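You operate a simulated robot arm through the tools that you are given. There is no shell and no other tool.

The job below is to be done with a simulated robot arm. You get a single attempt, and the scene is never put back.

JOB
Take the blue square duct off the strapped duct.
Fine: lift the short yellow cleat off, release the yellow lever, slide the cradle back and lift the duct out; the cleat goes in the grey tray, the duct on the middle of the fit bench. The other ducts and cleats stay. Set down upright: what you pick out.
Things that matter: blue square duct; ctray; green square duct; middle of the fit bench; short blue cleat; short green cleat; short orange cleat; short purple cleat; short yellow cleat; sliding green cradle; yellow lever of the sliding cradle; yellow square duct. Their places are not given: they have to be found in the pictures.

The check looks at the end state, three seconds after you hand in, the way a careful person would. Anything else that was tipped, shoved, dropped, spilled or broken makes it a failure.

ROBOT AND FRAMES
A 6-joint arm with a two-finger gripper, fixed in place. Base frame: the origin is at the foot of the arm, x ahead of it, y to its left, z up. Lengths are in mm, angles in degrees, forces in N, time in s.
Its first joint turns from -166.0 to 166.0 degrees. Payload 3.43 kg.
Tool frame: the origin (TCP) lies between the finger pads and is the grasp point; the fingertips stand 20 mm ahead of it; z points along the fingers, y is the line along which they close. The gripper opens to 190 mm. The gripper's body begins 248 mm behind the TCP.
Orientation is that of the tool frame in the base frame, as a unit quaternion [w, x, y, z]. With the fingers straight down and closing along the base's y, the tool's x points along the base's -x, its y along +y and its z along -z.

CONTROLS
- The arm moves only by the tool move_arm. Its arguments are lists of equal length, an entry for each row: "dp": the shift along the tool's x, y, z in units of 20 mm (1.0 is 20 mm), a list of three; "angular": the turn, a rotation vector about the tool's x, y, z in units of 6 degrees (1.0 is 6 degrees), a list of three; "gripper": the opening in per cent of the stroke, from 0 (shut) to 100 (fully open). In form: {"dp": [[x, y, z], ...], "angular": [[rx, ry, rz], ...], "gripper": [gripper, ...]}. A call has 1 to 20 rows; each row shifts and turns the commanded pose from where the row before left it, along the tool's axes as they then stand. A call with a number of a shift or a turn outside -1 to 1 is refused whole. Each row takes 0.2 s and may step no farther than 50 mm and 8.6 degrees from the row before; otherwise, or with a gripper value out of range, the whole call is refused. Where a pose cannot be reached the arm comes as near as it can. A force on the tool above 90 N (or 10 N above the force at the start of the call, whichever is more), or a blocked arm, ends the call early, and 0.2 s more pass. Each finger travels about 45 mm/s and halts on what it meets, pressing with about 20 N; the grip force reading is that of the motor and also rises with nothing between the fingers. The clock runs only during rows and for 0.2 s after the last one: add rows that do not move to give the fingers time. The reply holds the time, the measured pose of the TCP, the force on the tool along the base axes, the opening and the grip force, in the units named above and with some noise, with the torque about the TCP (base axes, N m) and any sound that the robot's microphone picked up, and new pictures: "pictures" is both (left out), scene, wrist or none.
- Cameras (640 x 400 px; columns grow to the right, rows downward): "scene" is fixed at [51.7, 650.4, 1449.7]; the picture's right is [-0.43, -0.90, 0.00], its down [-0.54, 0.26, -0.80] and it looks along [0.72, -0.34, -0.60] (base axes); focal length 318 px, centre (320, 200). "wrist" rides on the gripper at [70, -8, -288] in the tool frame; the picture's right is [0.12, 0.99, 0.00], its down [-0.96, 0.12, -0.25] and it looks along [-0.25, 0.03, 0.97] (tool axes); focal length 261 px, centre (320, 200).
- move_column(by): slides the trunk up (or, below 0, down) by that many mm; the arm rides with it, the base frame stays. It gives what a move gives, with no picture.
- probe_pixels(camera, pixels): for up to 12 pixels [column, row] of the newest picture of that camera ("zoom" is the newest enlarged one), the place [x, y, z] in the base frame of the surface seen there, good to about 2 mm. It takes no simulated time.
- zoom(camera, box): a new picture of the part [left, top, right, bottom] of that camera's present view, enlarged. It takes no simulated time.
- finish_job(): hands the job in; it is judged then, once.

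Unless the task says otherwise, let go and move clear before handing in.

The tools are called after "Request:" by a JSON object that holds its "name" and its "arguments". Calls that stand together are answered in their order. move_arm: Moves the arm, as the interface text tells. Its arguments: {"type":"object","properties":{"dp":{"type":"array","items":{"type":"array","items":{"type":"number"}}},"angular":{"type":"array","items":{"type":"array","items":{"type":"number"}}},"gripper":{"type":"array","items":{"type":"number"}},"pictures":{"type":"string","enum":["both","scene","wrist","none"]}},"required":["dp","angular","gripper"]} The other tools are called the same way: move_column (by) slides the trunk up or down; probe_pixels (camera, pixels) gives the place of the surface under pixels of a picture; zoom (camera, box) takes an enlarged picture of a part of a camera's view; finish_job () hands the job in.

At the start:

```text
clock: 0.0
eef_pos: [427.9, 579.7, 1241.9]
tool_rot: [0.0, 0.0, 1.0, 0.001]
wrist_force: [-0.6, 1.0, 0.2]
wrist_torque: [-0.02, 0.01, 0.0]
opening: 190.1
grasp_force: 0.0
trunk travel left (down, up): [-175.0, 65.0]
```

scene: 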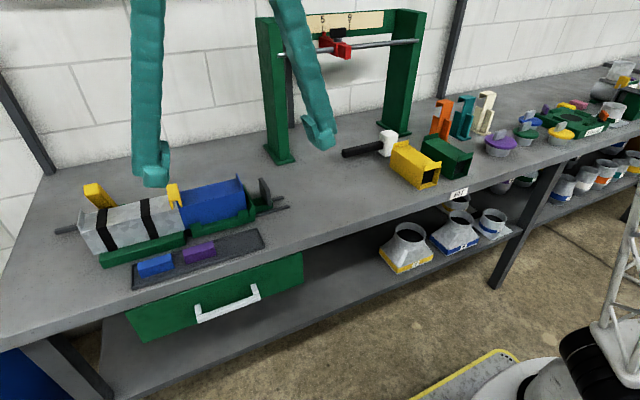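
wrist: 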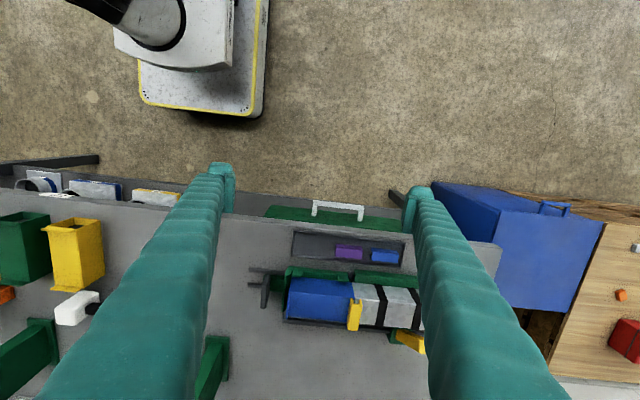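

The scene picture shows the blue duct in a green cradle beside the strapped grey duct, around (75-290, 170-270), with a yellow cleat at the joint near (173,193) and a yellow piece at (97,195). I'll zoom in to look at it more closely.

Request:
{"name": "zoom", "arguments": {"camera": "scene", "box": [40, 150, 300, 300]}}

Request:
{"name": "zoom", "arguments": {"camera": "wrist", "box": [230, 200, 450, 370]}}

Request:
{"name": "zoom", "arguments": {"camera": "scene", "box": [330, 60, 640, 260]}}

```text
2.46 times, centred on (170, 225) of scene
```

zoom: 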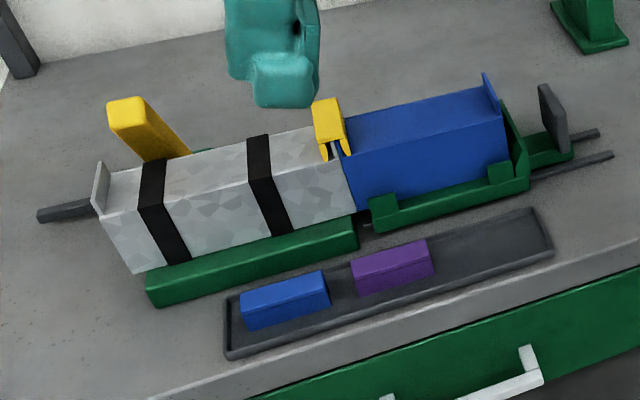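

```text
2.35 times, centred on (340, 285) of wrist
```

zoom: 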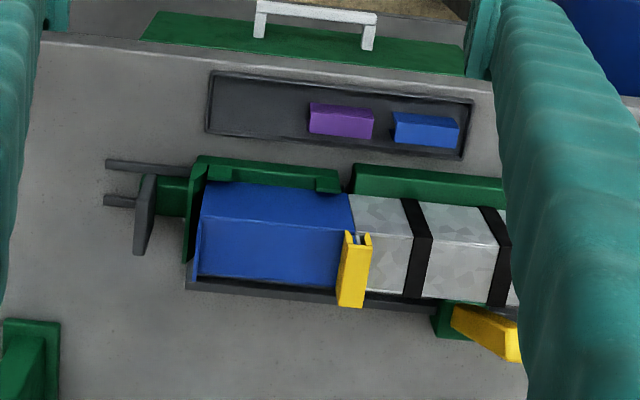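

```text
2.00 times, centred on (485, 160) of scene
```

zoom: 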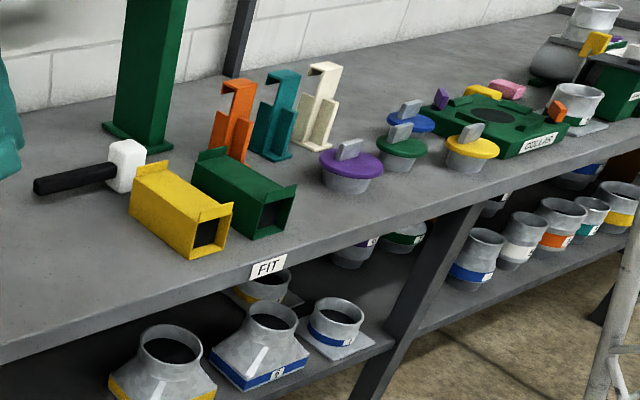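

The joint and tray details are visible, so I'll probe key points in the scene view: duct corners, cleat, lever, tray and cradle.

Request:
{"name": "zoom", "arguments": {"camera": "scene", "box": [40, 150, 300, 300]}}

Request:
{"name": "probe_pixels", "arguments": {"camera": "zoom", "pixels": [[328, 105], [336, 120], [325, 153], [345, 148], [130, 110], [175, 148], [485, 85], [500, 110], [345, 160], [355, 200], [500, 160], [550, 110]]}}

Request:
{"name": "probe_pixels", "arguments": {"camera": "zoom", "pixels": [[340, 140], [285, 290], [395, 258], [480, 250], [230, 350], [548, 245], [535, 212], [230, 300], [440, 205], [250, 260], [595, 135], [600, 158]]}}

Request:
{"name": "probe_pixels", "arguments": {"camera": "zoom", "pixels": [[105, 180], [60, 212], [330, 150], [420, 110], [490, 100], [515, 130], [385, 210], [500, 172], [545, 150], [110, 210], [300, 130], [345, 175]]}}

```text
2.46 times, centred on (170, 225) of scene
```

zoom: 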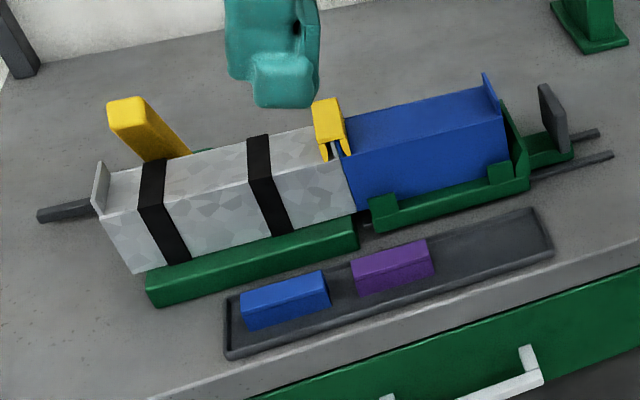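

```text
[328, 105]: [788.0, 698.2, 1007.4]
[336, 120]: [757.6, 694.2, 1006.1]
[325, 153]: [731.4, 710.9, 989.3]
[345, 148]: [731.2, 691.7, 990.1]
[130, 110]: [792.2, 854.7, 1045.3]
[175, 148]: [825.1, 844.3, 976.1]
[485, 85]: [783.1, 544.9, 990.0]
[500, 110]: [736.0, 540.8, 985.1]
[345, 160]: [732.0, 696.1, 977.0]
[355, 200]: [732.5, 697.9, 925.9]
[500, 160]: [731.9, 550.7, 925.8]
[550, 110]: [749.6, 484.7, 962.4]
```

```text
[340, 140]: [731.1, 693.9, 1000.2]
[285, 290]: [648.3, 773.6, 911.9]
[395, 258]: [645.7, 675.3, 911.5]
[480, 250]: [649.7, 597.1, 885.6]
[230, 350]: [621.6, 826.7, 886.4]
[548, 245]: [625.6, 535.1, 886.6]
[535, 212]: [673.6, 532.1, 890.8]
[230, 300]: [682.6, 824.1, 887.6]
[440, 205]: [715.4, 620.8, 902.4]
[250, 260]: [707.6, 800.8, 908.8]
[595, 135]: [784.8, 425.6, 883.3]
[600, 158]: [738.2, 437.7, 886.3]
```

```text
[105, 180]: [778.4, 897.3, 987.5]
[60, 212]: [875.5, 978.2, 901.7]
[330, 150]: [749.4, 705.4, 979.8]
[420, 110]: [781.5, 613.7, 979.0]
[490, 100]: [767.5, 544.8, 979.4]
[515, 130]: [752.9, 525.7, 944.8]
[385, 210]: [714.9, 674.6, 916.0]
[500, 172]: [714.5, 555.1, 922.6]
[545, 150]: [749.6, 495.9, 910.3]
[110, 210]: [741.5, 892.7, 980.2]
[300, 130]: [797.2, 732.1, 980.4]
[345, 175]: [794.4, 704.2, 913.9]
```

Duct top is at z≈980 between y≈545 and 697, and the cleat sits on the seam at y≈700. I'll probe the wrist view next for the cleat, lever, robot foot and tray.

Request:
{"name": "probe_pixels", "arguments": {"camera": "wrist", "pixels": [[160, 20], [200, 70], [190, 100], [250, 110], [357, 283], [357, 300], [353, 320], [405, 340], [420, 348], [320, 282], [320, 305], [300, 318]]}}

Request:
{"name": "zoom", "arguments": {"camera": "wrist", "box": [240, 250, 440, 375]}}

Request:
{"name": "probe_pixels", "arguments": {"camera": "scene", "pixels": [[395, 170], [420, 182], [440, 172], [445, 160], [470, 165], [437, 145], [462, 135], [485, 125], [458, 190], [360, 150], [390, 145], [400, 210]]}}

Request:
{"name": "probe_pixels", "arguments": {"camera": "scene", "pixels": [[330, 180], [300, 200], [340, 210], [370, 195], [300, 230], [530, 370], [600, 340], [440, 115], [465, 105], [485, 97], [500, 140], [560, 130]]}}

```text
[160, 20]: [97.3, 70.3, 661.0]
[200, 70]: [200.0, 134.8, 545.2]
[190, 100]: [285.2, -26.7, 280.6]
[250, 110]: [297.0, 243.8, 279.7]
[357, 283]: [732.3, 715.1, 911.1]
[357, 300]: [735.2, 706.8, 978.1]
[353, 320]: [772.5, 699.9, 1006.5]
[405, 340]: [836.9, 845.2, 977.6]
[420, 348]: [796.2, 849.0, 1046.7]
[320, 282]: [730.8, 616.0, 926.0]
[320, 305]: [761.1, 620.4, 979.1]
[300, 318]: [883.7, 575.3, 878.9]
```

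```text
3.20 times, centred on (340, 312) of wrist
```

zoom: 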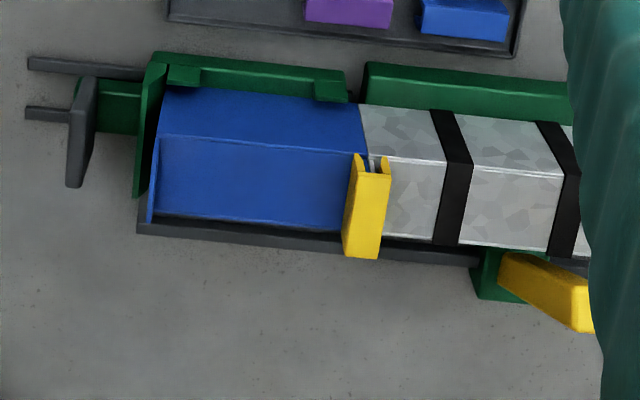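

```text
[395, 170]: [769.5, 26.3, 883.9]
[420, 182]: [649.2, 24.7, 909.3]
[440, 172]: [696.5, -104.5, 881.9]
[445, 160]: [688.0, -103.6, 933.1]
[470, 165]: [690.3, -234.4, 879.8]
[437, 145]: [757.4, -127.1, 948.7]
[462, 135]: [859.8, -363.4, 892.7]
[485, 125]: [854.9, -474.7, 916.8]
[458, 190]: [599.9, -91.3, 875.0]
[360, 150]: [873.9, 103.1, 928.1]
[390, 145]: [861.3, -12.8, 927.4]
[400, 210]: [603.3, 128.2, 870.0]
```

```text
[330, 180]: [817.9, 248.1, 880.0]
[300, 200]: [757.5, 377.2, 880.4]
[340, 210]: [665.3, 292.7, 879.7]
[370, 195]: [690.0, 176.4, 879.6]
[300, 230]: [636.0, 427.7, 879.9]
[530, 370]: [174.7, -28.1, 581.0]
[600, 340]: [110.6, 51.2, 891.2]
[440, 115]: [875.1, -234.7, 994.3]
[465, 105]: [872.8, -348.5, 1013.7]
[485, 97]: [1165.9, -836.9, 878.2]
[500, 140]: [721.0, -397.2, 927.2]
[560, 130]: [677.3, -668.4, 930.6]
```

The bench surface is at z=880, and the FIT label at (458,190) is at about (600,-91). I need to know what "middle of the fit bench" means, so I'll zoom around that label, the gantry and the right end.

Request:
{"name": "zoom", "arguments": {"camera": "scene", "box": [340, 100, 540, 225]}}

Request:
{"name": "zoom", "arguments": {"camera": "scene", "box": [480, 50, 640, 150]}}

Request:
{"name": "zoom", "arguments": {"camera": "scene", "box": [240, 0, 440, 170]}}

Request:
{"name": "zoom", "arguments": {"camera": "wrist", "box": [0, 140, 220, 400]}}

Request:
{"name": "zoom", "arguments": {"camera": "wrist", "box": [430, 160, 640, 400]}}

```text
3.20 times, centred on (440, 162) of scene
```

zoom: 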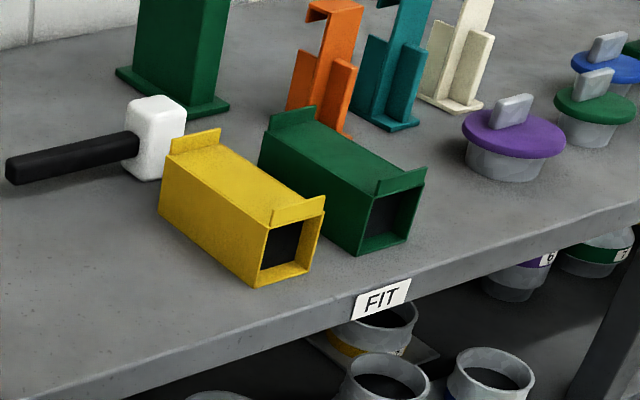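

```text
4.00 times, centred on (560, 100) of scene
```

zoom: 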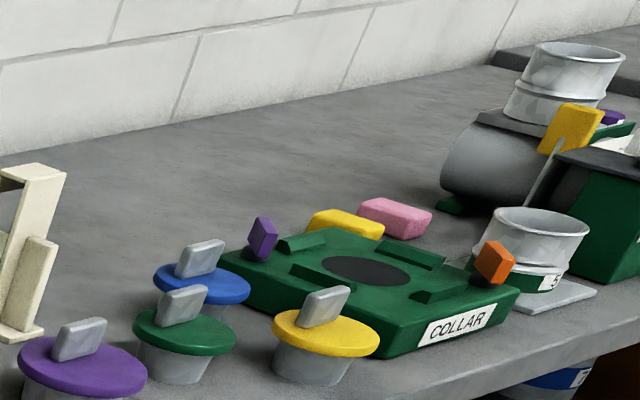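

```text
2.35 times, centred on (340, 85) of scene
```

zoom: 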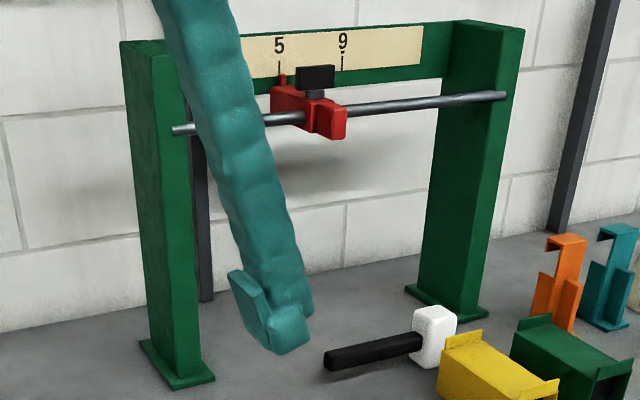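

```text
1.54 times, centred on (110, 270) of wrist
```

zoom: 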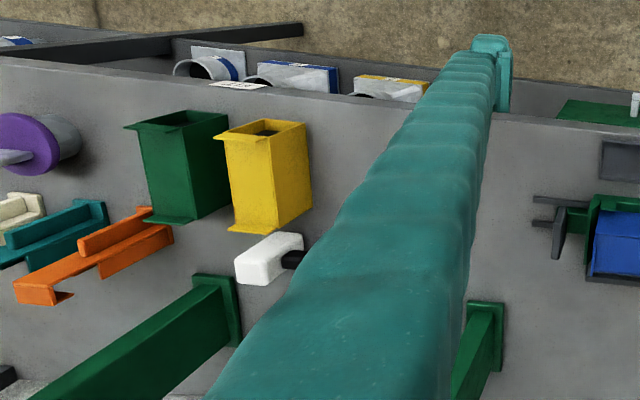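

```text
1.67 times, centred on (535, 280) of wrist
```

zoom: 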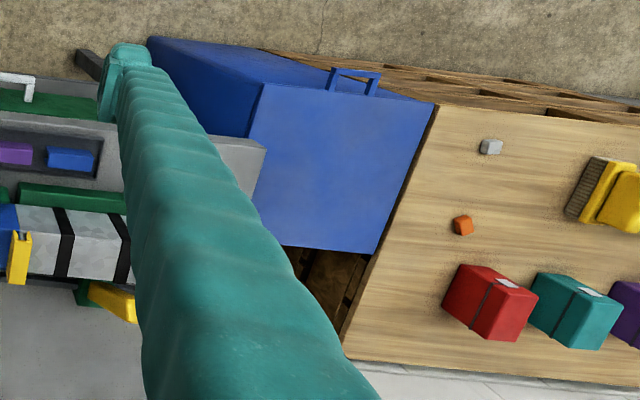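

I need the bench's extents to find its middle, so I'll probe along its front edge, legs, left end and right end.

Request:
{"name": "probe_pixels", "arguments": {"camera": "scene", "pixels": [[3, 346], [30, 338], [20, 200], [550, 165], [560, 168], [500, 280], [636, 122], [636, 85], [60, 365], [100, 395], [520, 80], [600, 66]]}}

Request:
{"name": "probe_pixels", "arguments": {"camera": "wrist", "pixels": [[498, 250], [496, 280], [90, 158], [5, 190], [5, 240], [10, 370], [200, 190], [60, 200], [75, 222], [100, 280], [50, 285], [10, 265]]}}

Request:
{"name": "probe_pixels", "arguments": {"camera": "scene", "pixels": [[280, 162], [400, 132], [205, 310], [230, 300], [60, 300], [150, 250], [410, 145], [438, 165], [425, 185], [395, 160], [430, 140], [468, 155]]}}

```text
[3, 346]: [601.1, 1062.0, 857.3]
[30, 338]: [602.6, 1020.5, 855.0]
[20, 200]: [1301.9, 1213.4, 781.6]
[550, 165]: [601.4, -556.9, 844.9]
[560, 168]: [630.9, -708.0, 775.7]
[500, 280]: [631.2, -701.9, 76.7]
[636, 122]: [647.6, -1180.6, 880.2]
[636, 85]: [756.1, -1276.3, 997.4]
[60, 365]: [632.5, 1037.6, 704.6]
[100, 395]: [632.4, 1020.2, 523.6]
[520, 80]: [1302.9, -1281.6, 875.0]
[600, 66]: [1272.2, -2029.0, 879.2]
```

```text
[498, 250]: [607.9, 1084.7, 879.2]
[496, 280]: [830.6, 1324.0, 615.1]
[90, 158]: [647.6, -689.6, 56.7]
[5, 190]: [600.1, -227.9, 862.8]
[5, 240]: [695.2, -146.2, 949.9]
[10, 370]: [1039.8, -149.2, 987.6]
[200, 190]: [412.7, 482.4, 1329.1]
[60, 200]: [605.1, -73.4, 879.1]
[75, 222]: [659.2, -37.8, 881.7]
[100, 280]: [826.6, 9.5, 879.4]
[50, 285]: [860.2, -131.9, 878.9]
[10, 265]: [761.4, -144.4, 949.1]
```

```text
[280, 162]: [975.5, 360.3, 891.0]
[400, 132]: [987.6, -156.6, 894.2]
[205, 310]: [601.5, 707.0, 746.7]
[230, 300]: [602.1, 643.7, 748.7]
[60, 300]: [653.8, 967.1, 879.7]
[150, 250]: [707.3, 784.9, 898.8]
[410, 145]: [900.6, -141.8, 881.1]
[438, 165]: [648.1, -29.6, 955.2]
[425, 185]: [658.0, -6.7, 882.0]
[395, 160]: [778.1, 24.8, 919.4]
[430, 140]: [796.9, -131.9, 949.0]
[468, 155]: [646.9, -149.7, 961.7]
```

The bench runs from y≈1085 on the left to well past y≈-700. Before choosing the goal spot I'll swing the wrist camera toward -y for a better look at the FIT area.

Request:
{"name": "move_arm", "arguments": {"dp": [[0, -1, 0], [0, -1, 0], [0, -1, 0], [0, -1, 0], [0, -1, 0], [0, -1, 0], [0, -1, 0], [0, -1, 0], [0, -1, 0], [0, -1, 0], [0, -1, 0], [0, -1, 0], [0, -1, 0], [0, -1, 0], [0, -1, 0], [0, -1, 0], [0, -1, 0], [0, -1, 0], [0, -1, 0], [0, -1, 0]], "angular": [[0, 0, 0], [0, 0, 0], [0, 0, 0], [0, 0, 0], [0, 0, 0], [0, 0, 0], [0, 0, 0], [0, 0, 0], [0, 0, 0], [0, 0, 0], [0, 0, 0], [0, 0, 0], [0, 0, 0], [0, 0, 0], [0, 0, 0], [0, 0, 0], [0, 0, 0], [0, 0, 0], [0, 0, 0], [0, 0, 0]], "gripper": [100, 100, 100, 100, 100, 100, 100, 100, 100, 100, 100, 100, 100, 100, 100, 100, 100, 100, 100, 100]}}

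```text
clock: 4.2
eef_pos: [428.3, 177.9, 1241.6]
tool_rot: [0.0, 0.0, 1.0, 0.0]
wrist_force: [-0.7, -0.2, -0.2]
wrist_torque: [-0.04, 0.04, 0.0]
opening: 190.2
grasp_force: 0.1
trunk travel left (down, up): [-175.0, 65.0]
```

scene: 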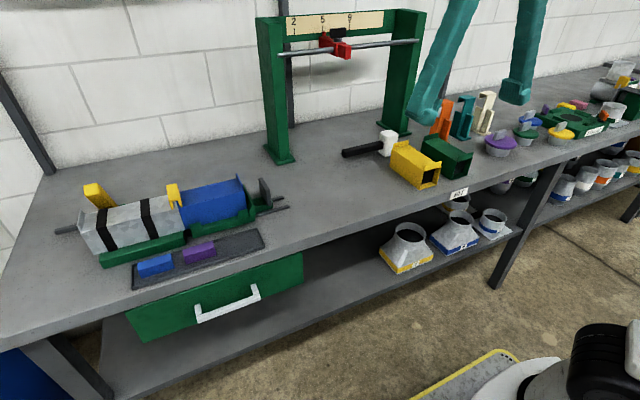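
wrist: 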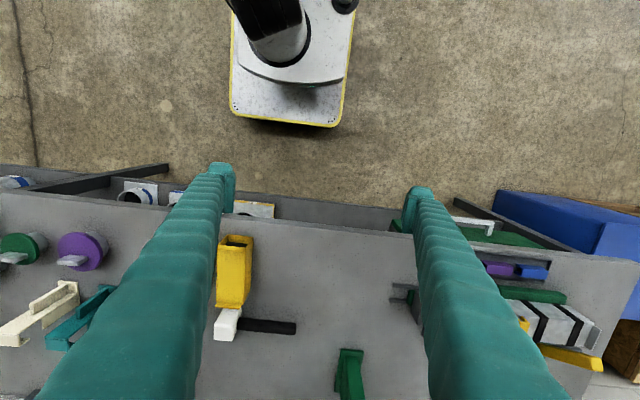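

The open area between the yellow duct at (233,270) and the rig at (400,300) is clear. I'll look further right for other station labels.

Request:
{"name": "move_arm", "arguments": {"dp": [[0, -1, 0], [0, -1, 0], [0, -1, 0], [0, -1, 0], [0, -1, 0], [0, -1, 0], [0, -1, 0], [0, -1, 0], [0, -1, 0], [0, -1, 0], [0, -1, 0], [0, -1, 0], [0, -1, 0], [0, -1, 0], [0, -1, 0], [0, -1, 0], [0, -1, 0], [0, -1, 0], [0, -1, 0], [0, -1, 0]], "angular": [[0, 0, 0], [0, 0, 0], [0, 0, 0], [0, 0, 0], [0, 0, 0], [0, 0, 0], [0, 0, 0], [0, 0, 0], [0, 0, 0], [0, 0, 0], [0, 0, 0], [0, 0, 0], [0, 0, 0], [0, 0, 0], [0, 0, 0], [0, 0, 0], [0, 0, 0], [0, 0, 0], [0, 0, 0], [0, 0, 0]], "gripper": [100, 100, 100, 100, 100, 100, 100, 100, 100, 100, 100, 100, 100, 100, 100, 100, 100, 100, 100, 100]}}

Request:
{"name": "zoom", "arguments": {"camera": "scene", "box": [360, 100, 520, 220]}}

Request:
{"name": "zoom", "arguments": {"camera": "wrist", "box": [200, 150, 500, 400]}}

```text
clock: 8.4
eef_pos: [428.1, -221.2, 1242.9]
tool_rot: [0.0, -0.001, 1.0, 0.0]
wrist_force: [0.3, 0.1, 0.2]
wrist_torque: [-0.09, -0.05, -0.01]
opening: 190.0
grasp_force: 0.1
trunk travel left (down, up): [-175.0, 65.0]
```

scene: 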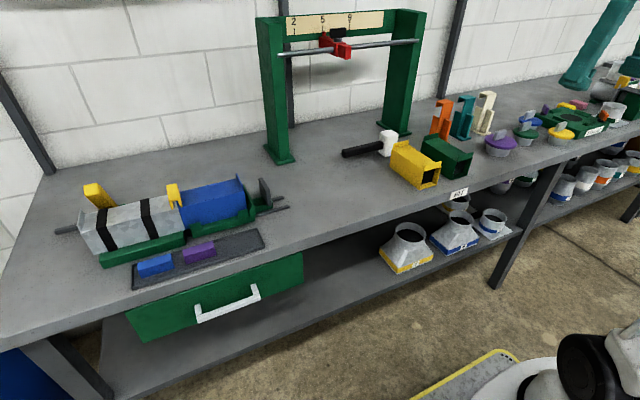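
wrist: 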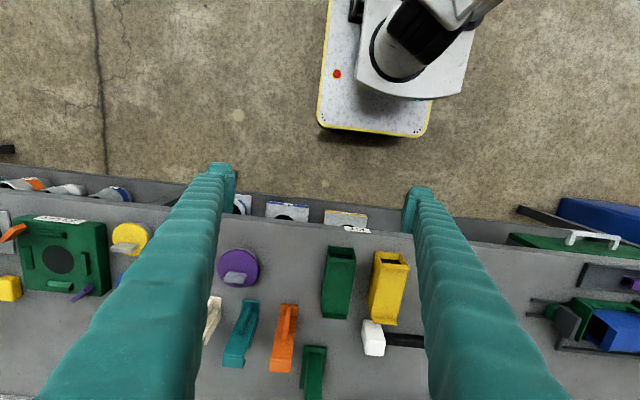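

```text
3.33 times, centred on (440, 160) of scene
```

zoom: 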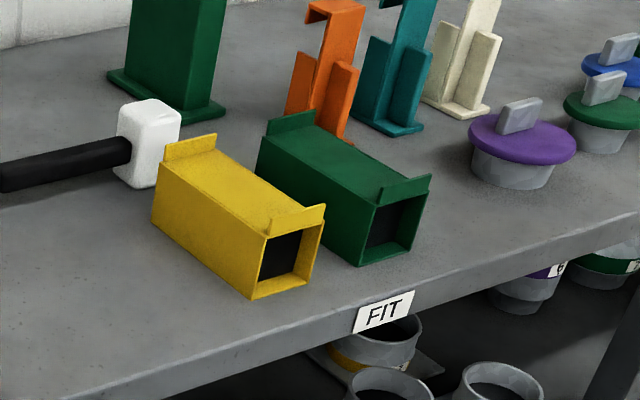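

```text
1.60 times, centred on (350, 275) of wrist
```

zoom: 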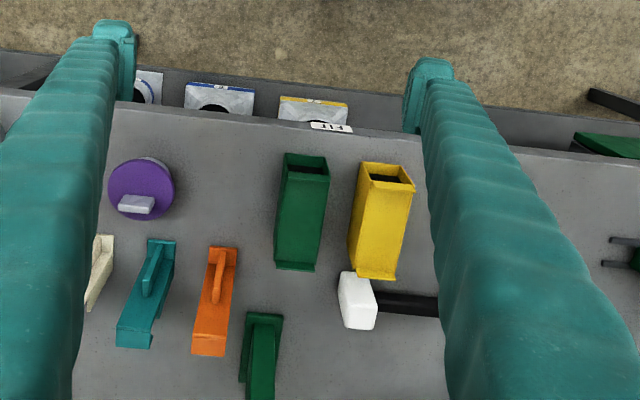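

The FIT label sits in front of the green duct. I'll check where this bench ends on the right, from the break seen near scene (610,70), and get the other ducts' footprints.

Request:
{"name": "zoom", "arguments": {"camera": "scene", "box": [540, 40, 640, 110]}}

Request:
{"name": "probe_pixels", "arguments": {"camera": "scene", "pixels": [[585, 60], [600, 64], [610, 62], [620, 75], [630, 62], [638, 70], [570, 66], [560, 75], [630, 105], [615, 130], [638, 210], [560, 110]]}}

Request:
{"name": "probe_pixels", "arguments": {"camera": "wrist", "pixels": [[356, 230], [340, 245], [340, 315], [325, 300], [354, 260], [374, 300], [376, 322], [398, 322], [408, 262], [375, 345], [405, 340], [238, 265]]}}

Request:
{"name": "zoom", "arguments": {"camera": "wrist", "box": [0, 150, 240, 400]}}

```text
5.71 times, centred on (590, 75) of scene
```

zoom: 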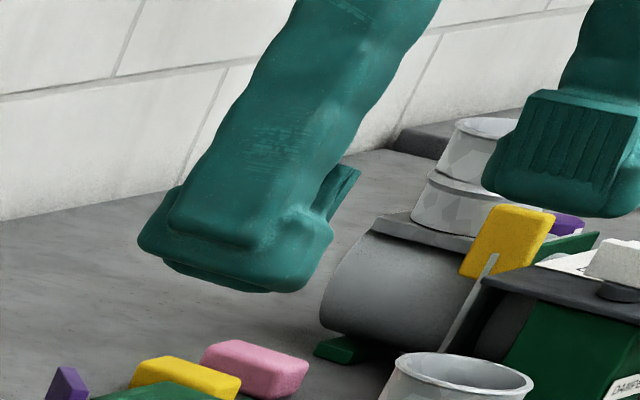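

```text
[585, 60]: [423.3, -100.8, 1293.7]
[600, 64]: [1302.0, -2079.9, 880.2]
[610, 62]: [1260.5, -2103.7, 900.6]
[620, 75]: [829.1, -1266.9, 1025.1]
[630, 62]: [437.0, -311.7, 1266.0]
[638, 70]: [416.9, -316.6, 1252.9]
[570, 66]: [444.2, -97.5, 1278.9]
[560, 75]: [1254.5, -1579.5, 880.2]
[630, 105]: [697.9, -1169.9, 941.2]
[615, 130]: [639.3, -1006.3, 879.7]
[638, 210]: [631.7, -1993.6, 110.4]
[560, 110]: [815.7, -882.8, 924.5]
```

```text
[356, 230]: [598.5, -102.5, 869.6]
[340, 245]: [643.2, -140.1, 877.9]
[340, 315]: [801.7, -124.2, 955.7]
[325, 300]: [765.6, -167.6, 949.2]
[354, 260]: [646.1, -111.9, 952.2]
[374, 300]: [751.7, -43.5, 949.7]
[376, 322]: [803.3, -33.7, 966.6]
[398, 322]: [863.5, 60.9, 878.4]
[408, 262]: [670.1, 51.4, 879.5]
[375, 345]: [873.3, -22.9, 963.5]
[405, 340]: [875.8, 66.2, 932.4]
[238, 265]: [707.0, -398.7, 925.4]
```

```text
1.60 times, centred on (120, 275) of wrist
```

zoom: 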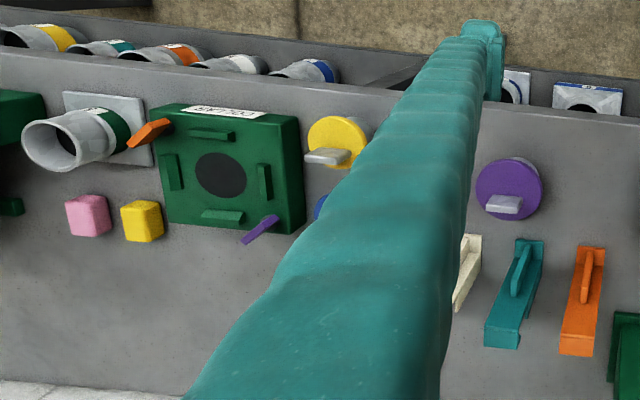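

Yellow duct spans y≈-45..25 and green y≈-175..-105, leaving the stretch y≈60..425 empty. I'll check for a bench seam near the leg at y≈-705 and measure the FIT label precisely.

Request:
{"name": "zoom", "arguments": {"camera": "scene", "box": [520, 110, 640, 190]}}

Request:
{"name": "probe_pixels", "arguments": {"camera": "scene", "pixels": [[451, 193], [467, 188], [458, 191], [345, 155], [380, 145], [440, 180], [395, 150], [466, 178], [432, 186]]}}

Request:
{"name": "zoom", "arguments": {"camera": "scene", "box": [400, 150, 640, 330]}}

```text
5.00 times, centred on (580, 150) of scene
```

zoom: 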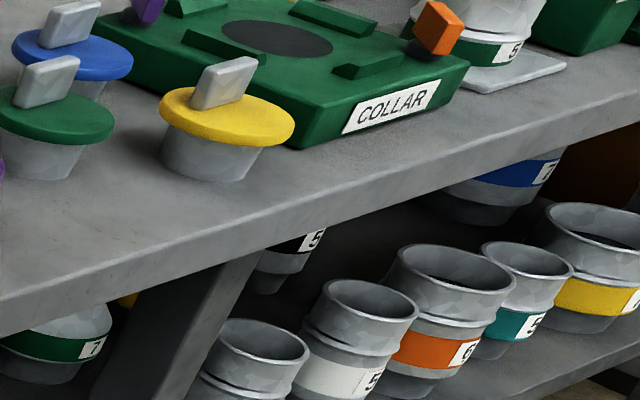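

```text
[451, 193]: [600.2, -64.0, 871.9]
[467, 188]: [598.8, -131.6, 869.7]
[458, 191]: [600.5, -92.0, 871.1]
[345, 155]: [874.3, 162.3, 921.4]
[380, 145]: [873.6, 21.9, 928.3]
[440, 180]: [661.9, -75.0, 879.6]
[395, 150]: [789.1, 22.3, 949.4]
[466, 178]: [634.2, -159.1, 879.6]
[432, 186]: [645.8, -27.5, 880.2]
```

```text
2.22 times, centred on (520, 240) of scene
```

zoom: 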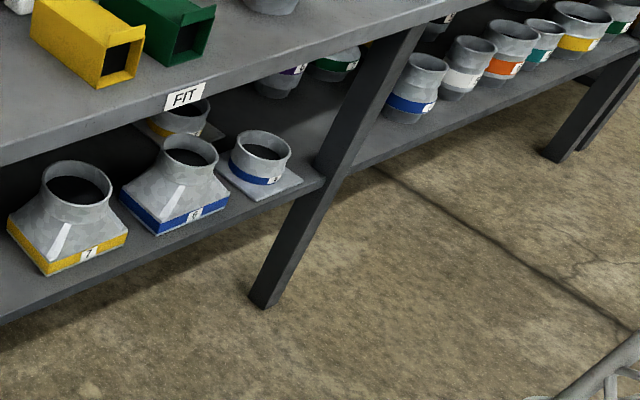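

There's no seam in the bench, and the free stretch near y≈140, x≈720, beside the other two ducts, is the sensible drop spot. Now I'll swing back toward the joint at a safe height, half closing the gripper on the way.

Request:
{"name": "move_arm", "arguments": {"dp": [[0, 1, 0], [0, 1, 0], [0, 1, 0], [0, 1, 0], [0, 1, 0], [0, 1, 0], [0, 1, 0], [0, 1, 0], [0, 1, 0], [0, 1, 0], [0, 1, 0], [0, 1, 0], [0, 1, 0], [0, 1, 0], [0, 1, 0], [0, 1, 0], [0, 1, 0], [0, 1, 0], [0, 1, 0], [0, 1, 0]], "angular": [[0, 0, 0], [0, 0, 0], [0, 0, 0], [0, 0, 0], [0, 0, 0], [0, 0, 0], [0, 0, 0], [0, 0, 0], [0, 0, 0], [0, 0, 0], [0, 0, 0], [0, 0, 0], [0, 0, 0], [0, 0, 0], [0, 0, 0], [0, 0, 0], [0, 0, 0], [0, 0, 0], [0, 0, 0], [0, 0, 0]], "gripper": [100, 100, 100, 100, 100, 100, 100, 100, 100, 100, 40, 40, 40, 40, 40, 40, 40, 40, 40, 40], "pictures": "none"}}

Request:
{"name": "move_arm", "arguments": {"dp": [[-0.5, 1, 0], [-0.5, 1, 0], [-0.5, 1, 0], [-0.5, 1, 0], [-0.5, 1, 0], [-0.5, 1, 0], [-0.5, 1, 0], [-0.5, 1, 0], [-0.5, 1, 0], [-0.5, 1, 0], [-0.5, 1, 0], [-0.5, 1, 0], [-0.5, 1, 0], [-0.5, 1, 0], [-0.5, 1, 0], [-0.5, 1, 0], [-0.5, 1, 0], [-0.5, 1, 0], [-0.5, 1, 0], [-0.5, 1, 0]], "angular": [[0, 0, 0], [0, 0, 0], [0, 0, 0], [0, 0, 0], [0, 0, 0], [0, 0, 0], [0, 0, 0], [0, 0, 0], [0, 0, 0], [0, 0, 0], [0, 0, 0], [0, 0, 0], [0, 0, 0], [0, 0, 0], [0, 0, 0], [0, 0, 0], [0, 0, 0], [0, 0, 0], [0, 0, 0], [0, 0, 0]], "gripper": [40, 40, 40, 40, 40, 40, 40, 40, 40, 40, 40, 40, 40, 40, 40, 40, 40, 40, 40, 40], "pictures": "both"}}

```text
clock: 12.6
eef_pos: [427.5, 178.7, 1241.7]
tool_rot: [0.0, 0.0, 1.0, 0.0]
wrist_force: [-0.5, -0.2, 0.7]
wrist_torque: [0.01, -0.02, 0.01]
opening: 75.9
grasp_force: 0.1
trunk travel left (down, up): [-175.0, 65.0]
```

```text
clock: 16.8
eef_pos: [628.9, 578.8, 1243.1]
tool_rot: [0.001, 0.0, 1.0, 0.001]
wrist_force: [0.4, 0.2, -0.4]
wrist_torque: [0.1, -0.08, 0.02]
opening: 76.1
grasp_force: 0.1
trunk travel left (down, up): [-175.0, 65.0]
```

scene: 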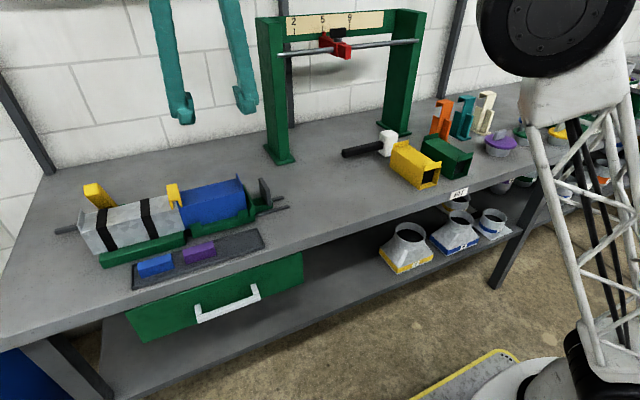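
wrist: 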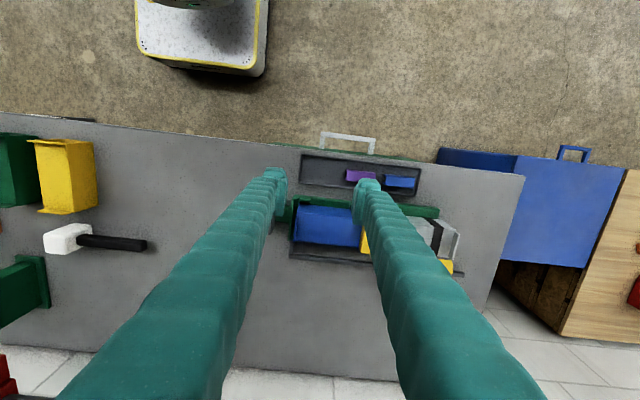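

Motion is smooth. I'll continue toward above the cleat, about (766,700), to see whether it can be reached pointing down.

Request:
{"name": "move_arm", "arguments": {"dp": [[-1, 1, 0], [-1, 1, 0], [-1, 1, 0], [-1, 1, 0], [-1, 1, 0], [-1, 1, 0]], "angular": [[0, 0, 0], [0, 0, 0], [0, 0, 0], [0, 0, 0], [0, 0, 0], [0, 0, 0]], "gripper": [40, 40, 40, 40, 40, 40]}}

Request:
{"name": "probe_pixels", "arguments": {"camera": "scene", "pixels": [[545, 30], [580, 20], [540, 100], [600, 80]]}}

```text
clock: 18.2
eef_pos: [707.9, 657.0, 1172.7]
tool_rot: [0.003, -0.001, 1.0, 0.002]
wrist_force: [-0.5, -1.2, 0.8]
wrist_torque: [0.1, -0.11, 0.01]
opening: 76.2
grasp_force: 0.0
out of reach, approached as far as the arm can: row 1, 2, 3, 4, 5, 6
trunk travel left (down, up): [-175.0, 65.0]
```

scene: 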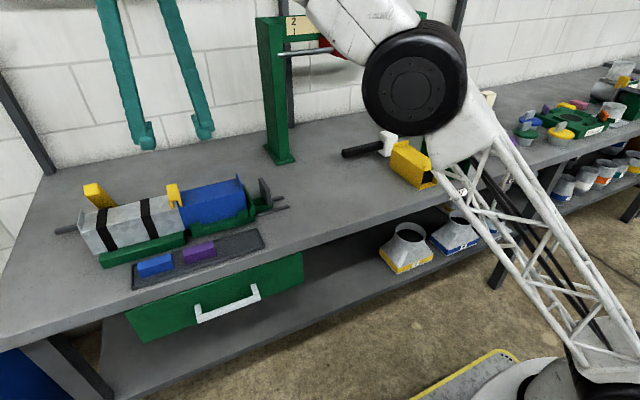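
wrist: 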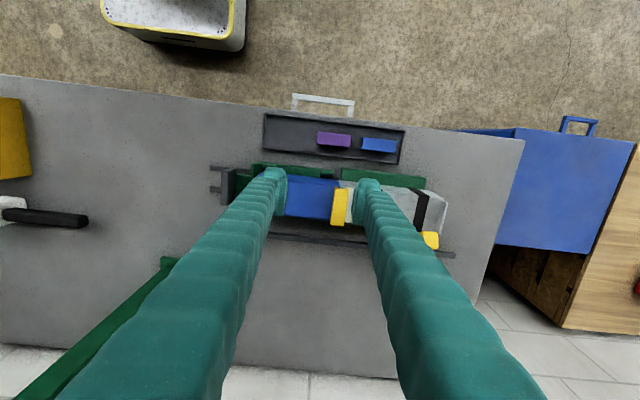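

```text
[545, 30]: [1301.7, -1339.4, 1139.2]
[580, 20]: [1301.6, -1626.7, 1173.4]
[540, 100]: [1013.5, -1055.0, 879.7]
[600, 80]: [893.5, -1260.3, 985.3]
```

Row replies say out of reach at z≈1172, with the arm stretched upward. Lower heights should extend the radius, so I'll descend a bit and read back the pose.

Request:
{"name": "move_arm", "arguments": {"dp": [[0, 0, 1], [0, 0, 1], [0, 0, 1], [0, 0, 0]], "angular": [[0, 0, 0], [0, 0, 0], [0, 0, 0], [0, 0, 0]], "gripper": [40, 40, 40, 40], "pictures": "wrist"}}

```text
clock: 19.2
eef_pos: [708.1, 656.8, 1112.3]
tool_rot: [0.0, 0.0, 1.0, 0.0]
wrist_force: [-0.4, 0.1, 0.5]
wrist_torque: [-0.03, 0.01, -0.01]
opening: 76.1
grasp_force: 0.1
trunk travel left (down, up): [-175.0, 65.0]
```

wrist: 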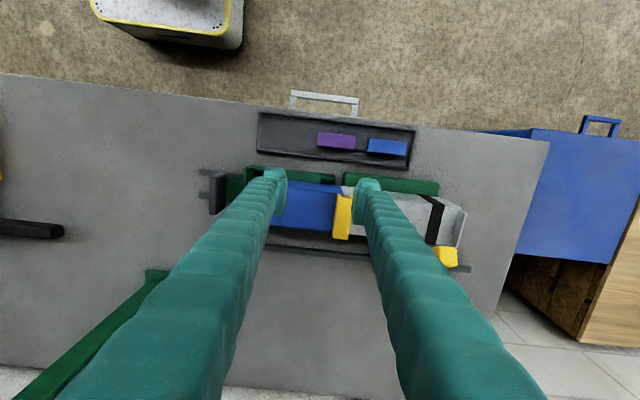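

The commanded pose is taken from the measured one, and it's in reach here. Now I'll move toward the cleat column at (766,700,1050).

Request:
{"name": "move_arm", "arguments": {"dp": [[0, 0, 1], [0, 0, 1], [-0.75, 0.54, 0.25], [-0.75, 0.54, 0.25], [-0.7, 0.54, 0.25], [-0.7, 0.54, 0.25], [0, 0, 0]], "angular": [[0, 0, 0], [0, 0, 0], [0, 0, 0], [0, 0, 0], [0, 0, 0], [0, 0, 0], [0, 0, 0]], "gripper": [40, 40, 40, 40, 40, 40, 40], "pictures": "both"}}

```text
clock: 20.8
eef_pos: [768.8, 700.6, 1052.3]
tool_rot: [0.0, 0.0, 1.0, -0.001]
wrist_force: [-0.5, 0.1, 0.1]
wrist_torque: [-0.01, 0.1, 0.01]
opening: 76.1
grasp_force: 0.1
trunk travel left (down, up): [-175.0, 65.0]
```

scene: 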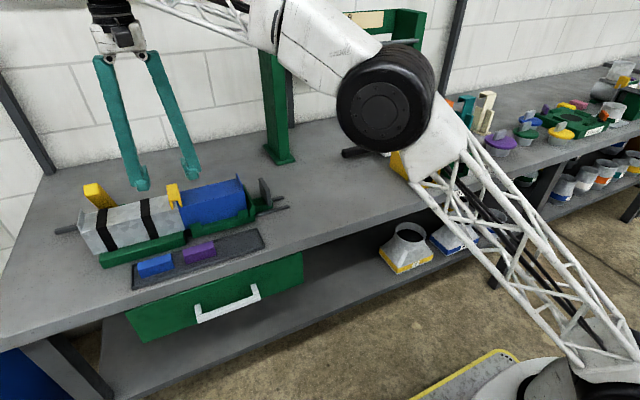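
wrist: 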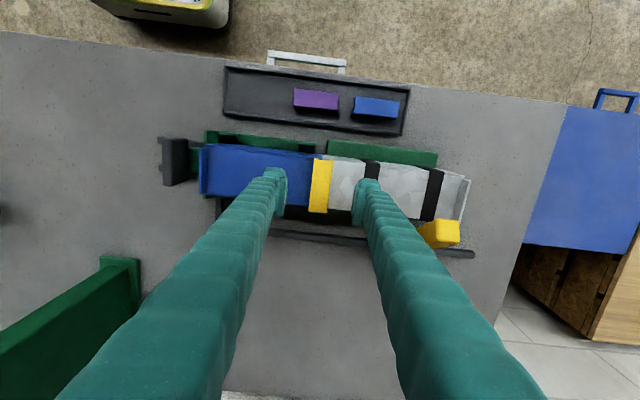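

It's reachable straight down at (769,701). I'll zoom in on the cleat and fingers to get exact edges before descending.

Request:
{"name": "zoom", "arguments": {"camera": "wrist", "box": [190, 120, 480, 290]}}

Request:
{"name": "probe_pixels", "arguments": {"camera": "wrist", "pixels": [[315, 161], [330, 162], [311, 210], [327, 212], [320, 190], [203, 192], [205, 150], [300, 200], [305, 160], [440, 230], [465, 185], [435, 150]]}}

Request:
{"name": "zoom", "arguments": {"camera": "scene", "box": [130, 160, 230, 230]}}

```text
2.21 times, centred on (335, 205) of wrist
```

zoom: 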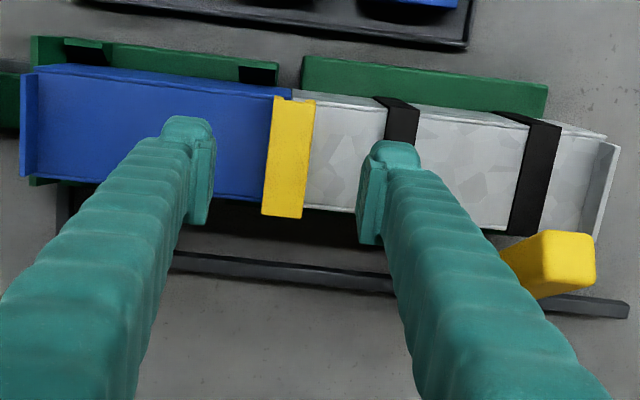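

```text
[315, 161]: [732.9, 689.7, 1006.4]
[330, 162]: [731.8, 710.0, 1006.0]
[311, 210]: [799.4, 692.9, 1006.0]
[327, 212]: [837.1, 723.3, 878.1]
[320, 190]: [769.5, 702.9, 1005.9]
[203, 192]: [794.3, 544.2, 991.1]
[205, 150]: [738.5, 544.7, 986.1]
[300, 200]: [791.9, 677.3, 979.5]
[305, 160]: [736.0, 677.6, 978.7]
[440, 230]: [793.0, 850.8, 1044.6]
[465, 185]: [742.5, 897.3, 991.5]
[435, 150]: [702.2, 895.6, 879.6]
```

```text
5.71 times, centred on (180, 195) of scene
```

zoom: 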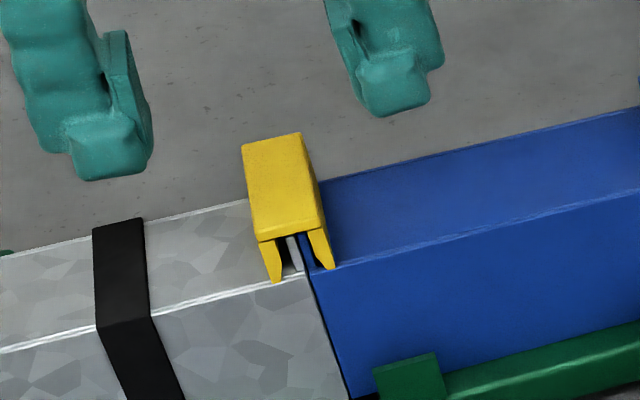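

The cleat spans x 731–800, y 690–711, with its top at z=1006, and the TCP is centred over it. I'll narrow the fingers to about 44 mm and descend to TCP z≈1004 (tips 983, duct top 980).

Request:
{"name": "move_arm", "arguments": {"dp": [[0, 0, 0], [0, 0, 0], [0, 0, 0.8], [0, 0, 0.8], [0, 0, 0.75], [0, 0, 0]], "angular": [[0, 0, 0], [0, 0, 0], [0, 0, 0], [0, 0, 0], [0, 0, 0], [0, 0, 0]], "gripper": [23, 23, 23, 23, 23, 23], "pictures": "both"}}

Request:
{"name": "zoom", "arguments": {"camera": "scene", "box": [130, 140, 230, 210]}}

Request:
{"name": "zoom", "arguments": {"camera": "wrist", "box": [190, 120, 480, 290]}}

```text
clock: 22.2
eef_pos: [767.8, 700.9, 1005.2]
tool_rot: [-0.001, 0.0, 1.0, 0.0]
wrist_force: [-0.1, -0.5, 0.2]
wrist_torque: [0.03, 0.03, -0.02]
opening: 43.7
grasp_force: 0.1
trunk travel left (down, up): [-175.0, 65.0]
```

scene: 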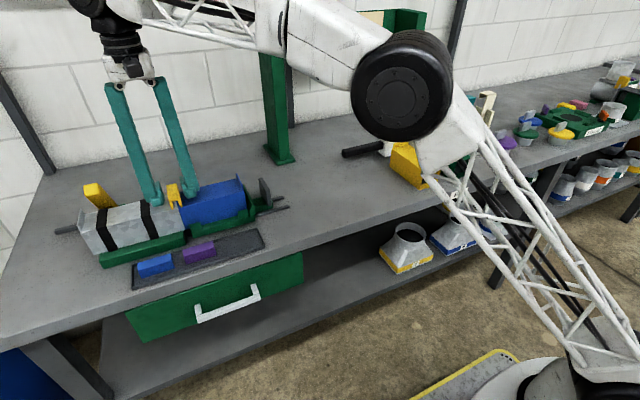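
wrist: 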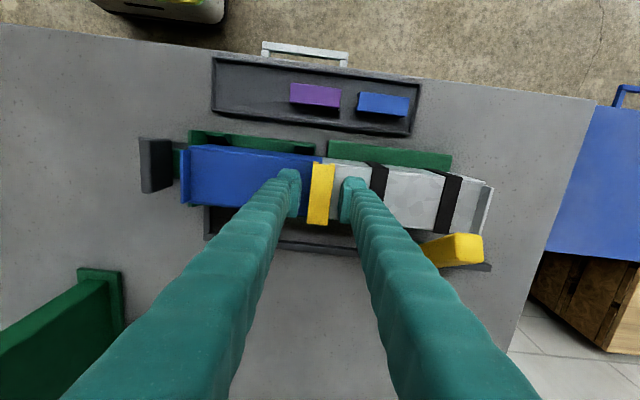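

```text
5.71 times, centred on (180, 175) of scene
```

zoom: 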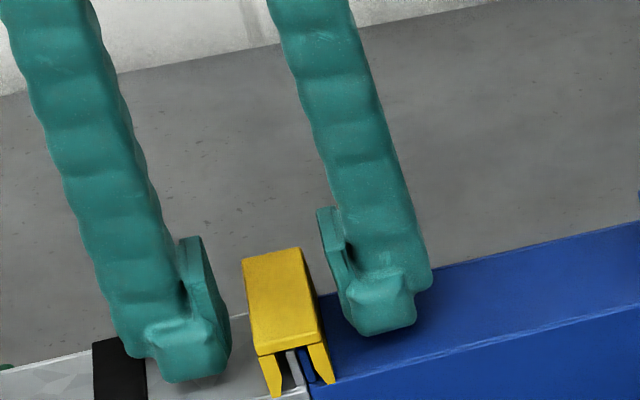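

```text
2.21 times, centred on (335, 205) of wrist
```

zoom: 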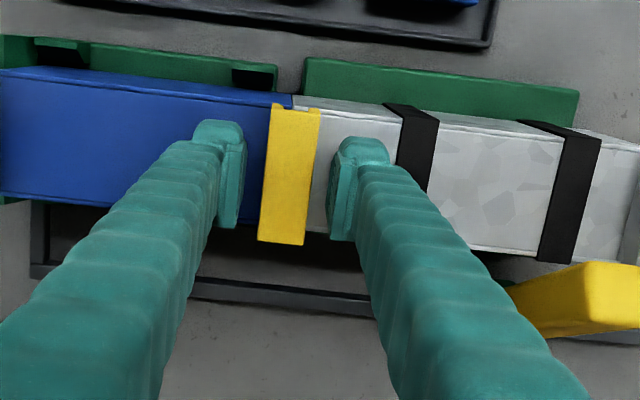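

The fingers straddle the cleat evenly and are clear of both ducts. I'll close on it.

Request:
{"name": "move_arm", "arguments": {"dp": [[0, 0, 0], [0, 0, 0], [0, 0, 0], [0, 0, 0]], "angular": [[0, 0, 0], [0, 0, 0], [0, 0, 0], [0, 0, 0]], "gripper": [5, 5, 5, 5], "pictures": "none"}}

```text
clock: 23.2
eef_pos: [767.5, 701.4, 1004.8]
tool_rot: [0.001, 0.0, 1.0, 0.0]
wrist_force: [0.0, -1.6, 0.0]
wrist_torque: [0.01, 0.0, 0.01]
opening: 23.8
grasp_force: 20.5
trunk travel left (down, up): [-175.0, 65.0]
```

Gripped at 23.8 mm opening with 20 N. Now a slow lift straight up.

Request:
{"name": "move_arm", "arguments": {"dp": [[0, 0, -0.25], [0, 0, -0.25], [0, 0, -0.5], [0, 0, -0.75], [0, 0, -1], [0, 0, -1]], "angular": [[0, 0, 0], [0, 0, 0], [0, 0, 0], [0, 0, 0], [0, 0, 0], [0, 0, 0]], "gripper": [5, 5, 5, 5, 5, 5], "pictures": "both"}}

Request:
{"name": "zoom", "arguments": {"camera": "scene", "box": [80, 120, 300, 280]}}

Request:
{"name": "zoom", "arguments": {"camera": "wrist", "box": [190, 50, 480, 290]}}

```text
clock: 24.6
eef_pos: [766.3, 701.2, 1078.9]
tool_rot: [-0.001, 0.001, 1.0, 0.0]
wrist_force: [0.1, 0.0, -1.4]
wrist_torque: [0.04, -0.04, 0.02]
opening: 23.8
grasp_force: 19.7
trunk travel left (down, up): [-175.0, 65.0]
```

scene: 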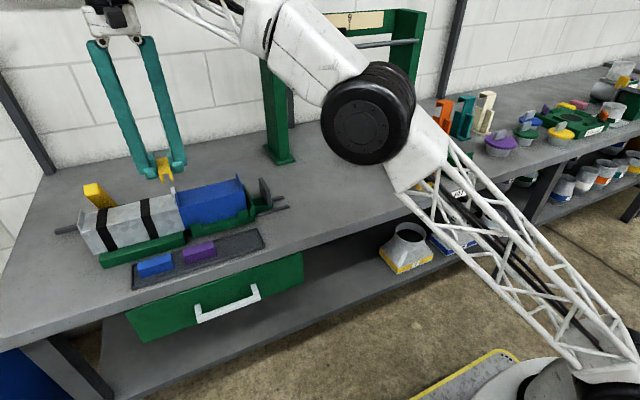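
wrist: 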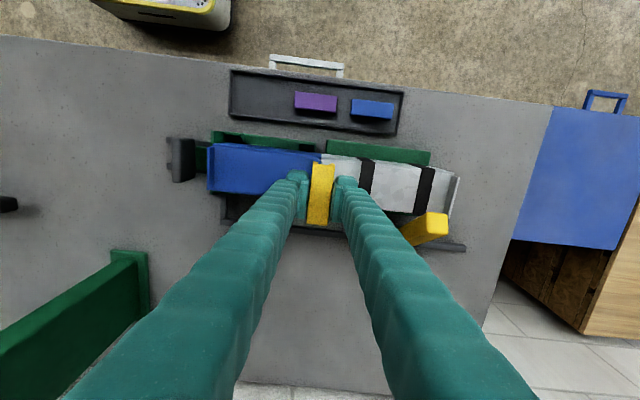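

```text
2.50 times, centred on (190, 200) of scene
```

zoom: 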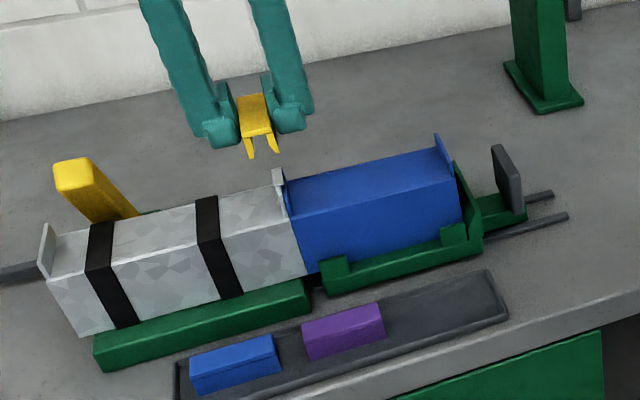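

```text
1.67 times, centred on (335, 170) of wrist
```

zoom: 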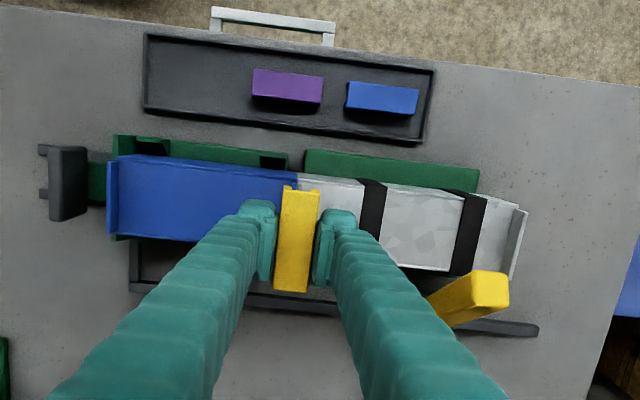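

The cleat is free, leaving two bare flanges at the seam. Next I'll measure the tray's floor, rim and free end.

Request:
{"name": "zoom", "arguments": {"camera": "wrist", "box": [215, 55, 415, 180]}}

Request:
{"name": "probe_pixels", "arguments": {"camera": "wrist", "pixels": [[235, 80], [240, 100], [232, 72], [236, 114], [260, 74], [260, 82], [260, 100], [260, 112], [260, 117], [295, 95], [335, 95], [353, 103]]}}

Request:
{"name": "zoom", "arguments": {"camera": "scene", "box": [120, 215, 280, 300]}}

Request:
{"name": "probe_pixels", "arguments": {"camera": "zoom", "pixels": [[480, 90], [490, 102], [500, 125], [505, 145], [508, 157], [555, 70], [560, 110], [545, 75], [550, 115], [310, 120], [340, 135], [270, 160]]}}

```text
3.20 times, centred on (315, 118) of wrist
```

zoom: 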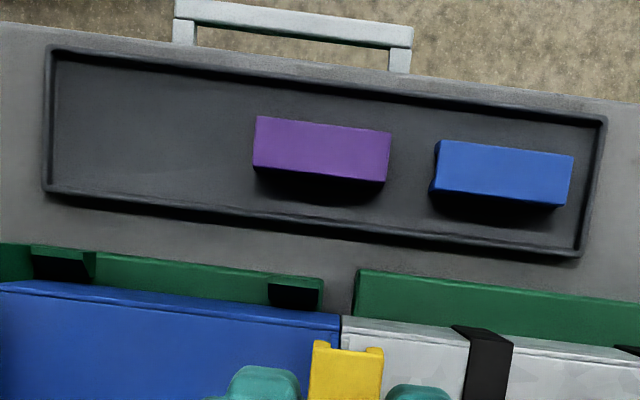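

```text
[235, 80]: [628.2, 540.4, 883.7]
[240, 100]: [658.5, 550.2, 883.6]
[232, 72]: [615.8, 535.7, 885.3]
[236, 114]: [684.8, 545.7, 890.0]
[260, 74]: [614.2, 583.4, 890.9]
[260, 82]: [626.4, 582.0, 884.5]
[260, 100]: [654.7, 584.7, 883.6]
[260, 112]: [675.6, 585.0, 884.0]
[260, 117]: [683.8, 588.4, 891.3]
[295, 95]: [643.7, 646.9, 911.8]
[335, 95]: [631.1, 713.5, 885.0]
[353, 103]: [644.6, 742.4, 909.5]
```

```text
4.00 times, centred on (200, 258) of scene
```

zoom: 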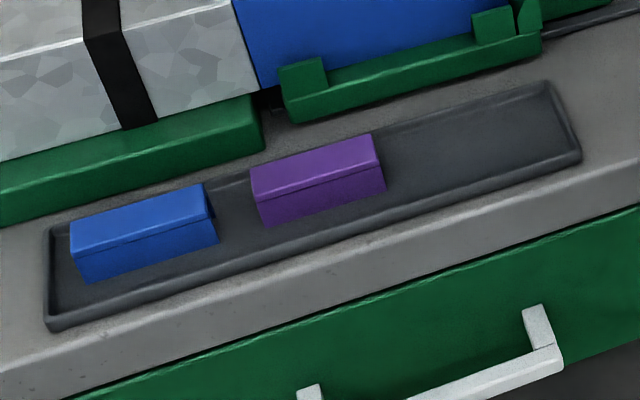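

```text
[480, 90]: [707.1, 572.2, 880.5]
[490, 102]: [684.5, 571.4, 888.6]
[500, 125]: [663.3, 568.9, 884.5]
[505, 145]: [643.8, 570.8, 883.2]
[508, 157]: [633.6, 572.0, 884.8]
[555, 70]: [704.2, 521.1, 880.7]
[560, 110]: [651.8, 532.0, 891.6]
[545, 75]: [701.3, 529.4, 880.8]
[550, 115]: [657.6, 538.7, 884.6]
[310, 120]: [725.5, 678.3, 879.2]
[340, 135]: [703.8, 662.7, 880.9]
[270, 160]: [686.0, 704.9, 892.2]
```

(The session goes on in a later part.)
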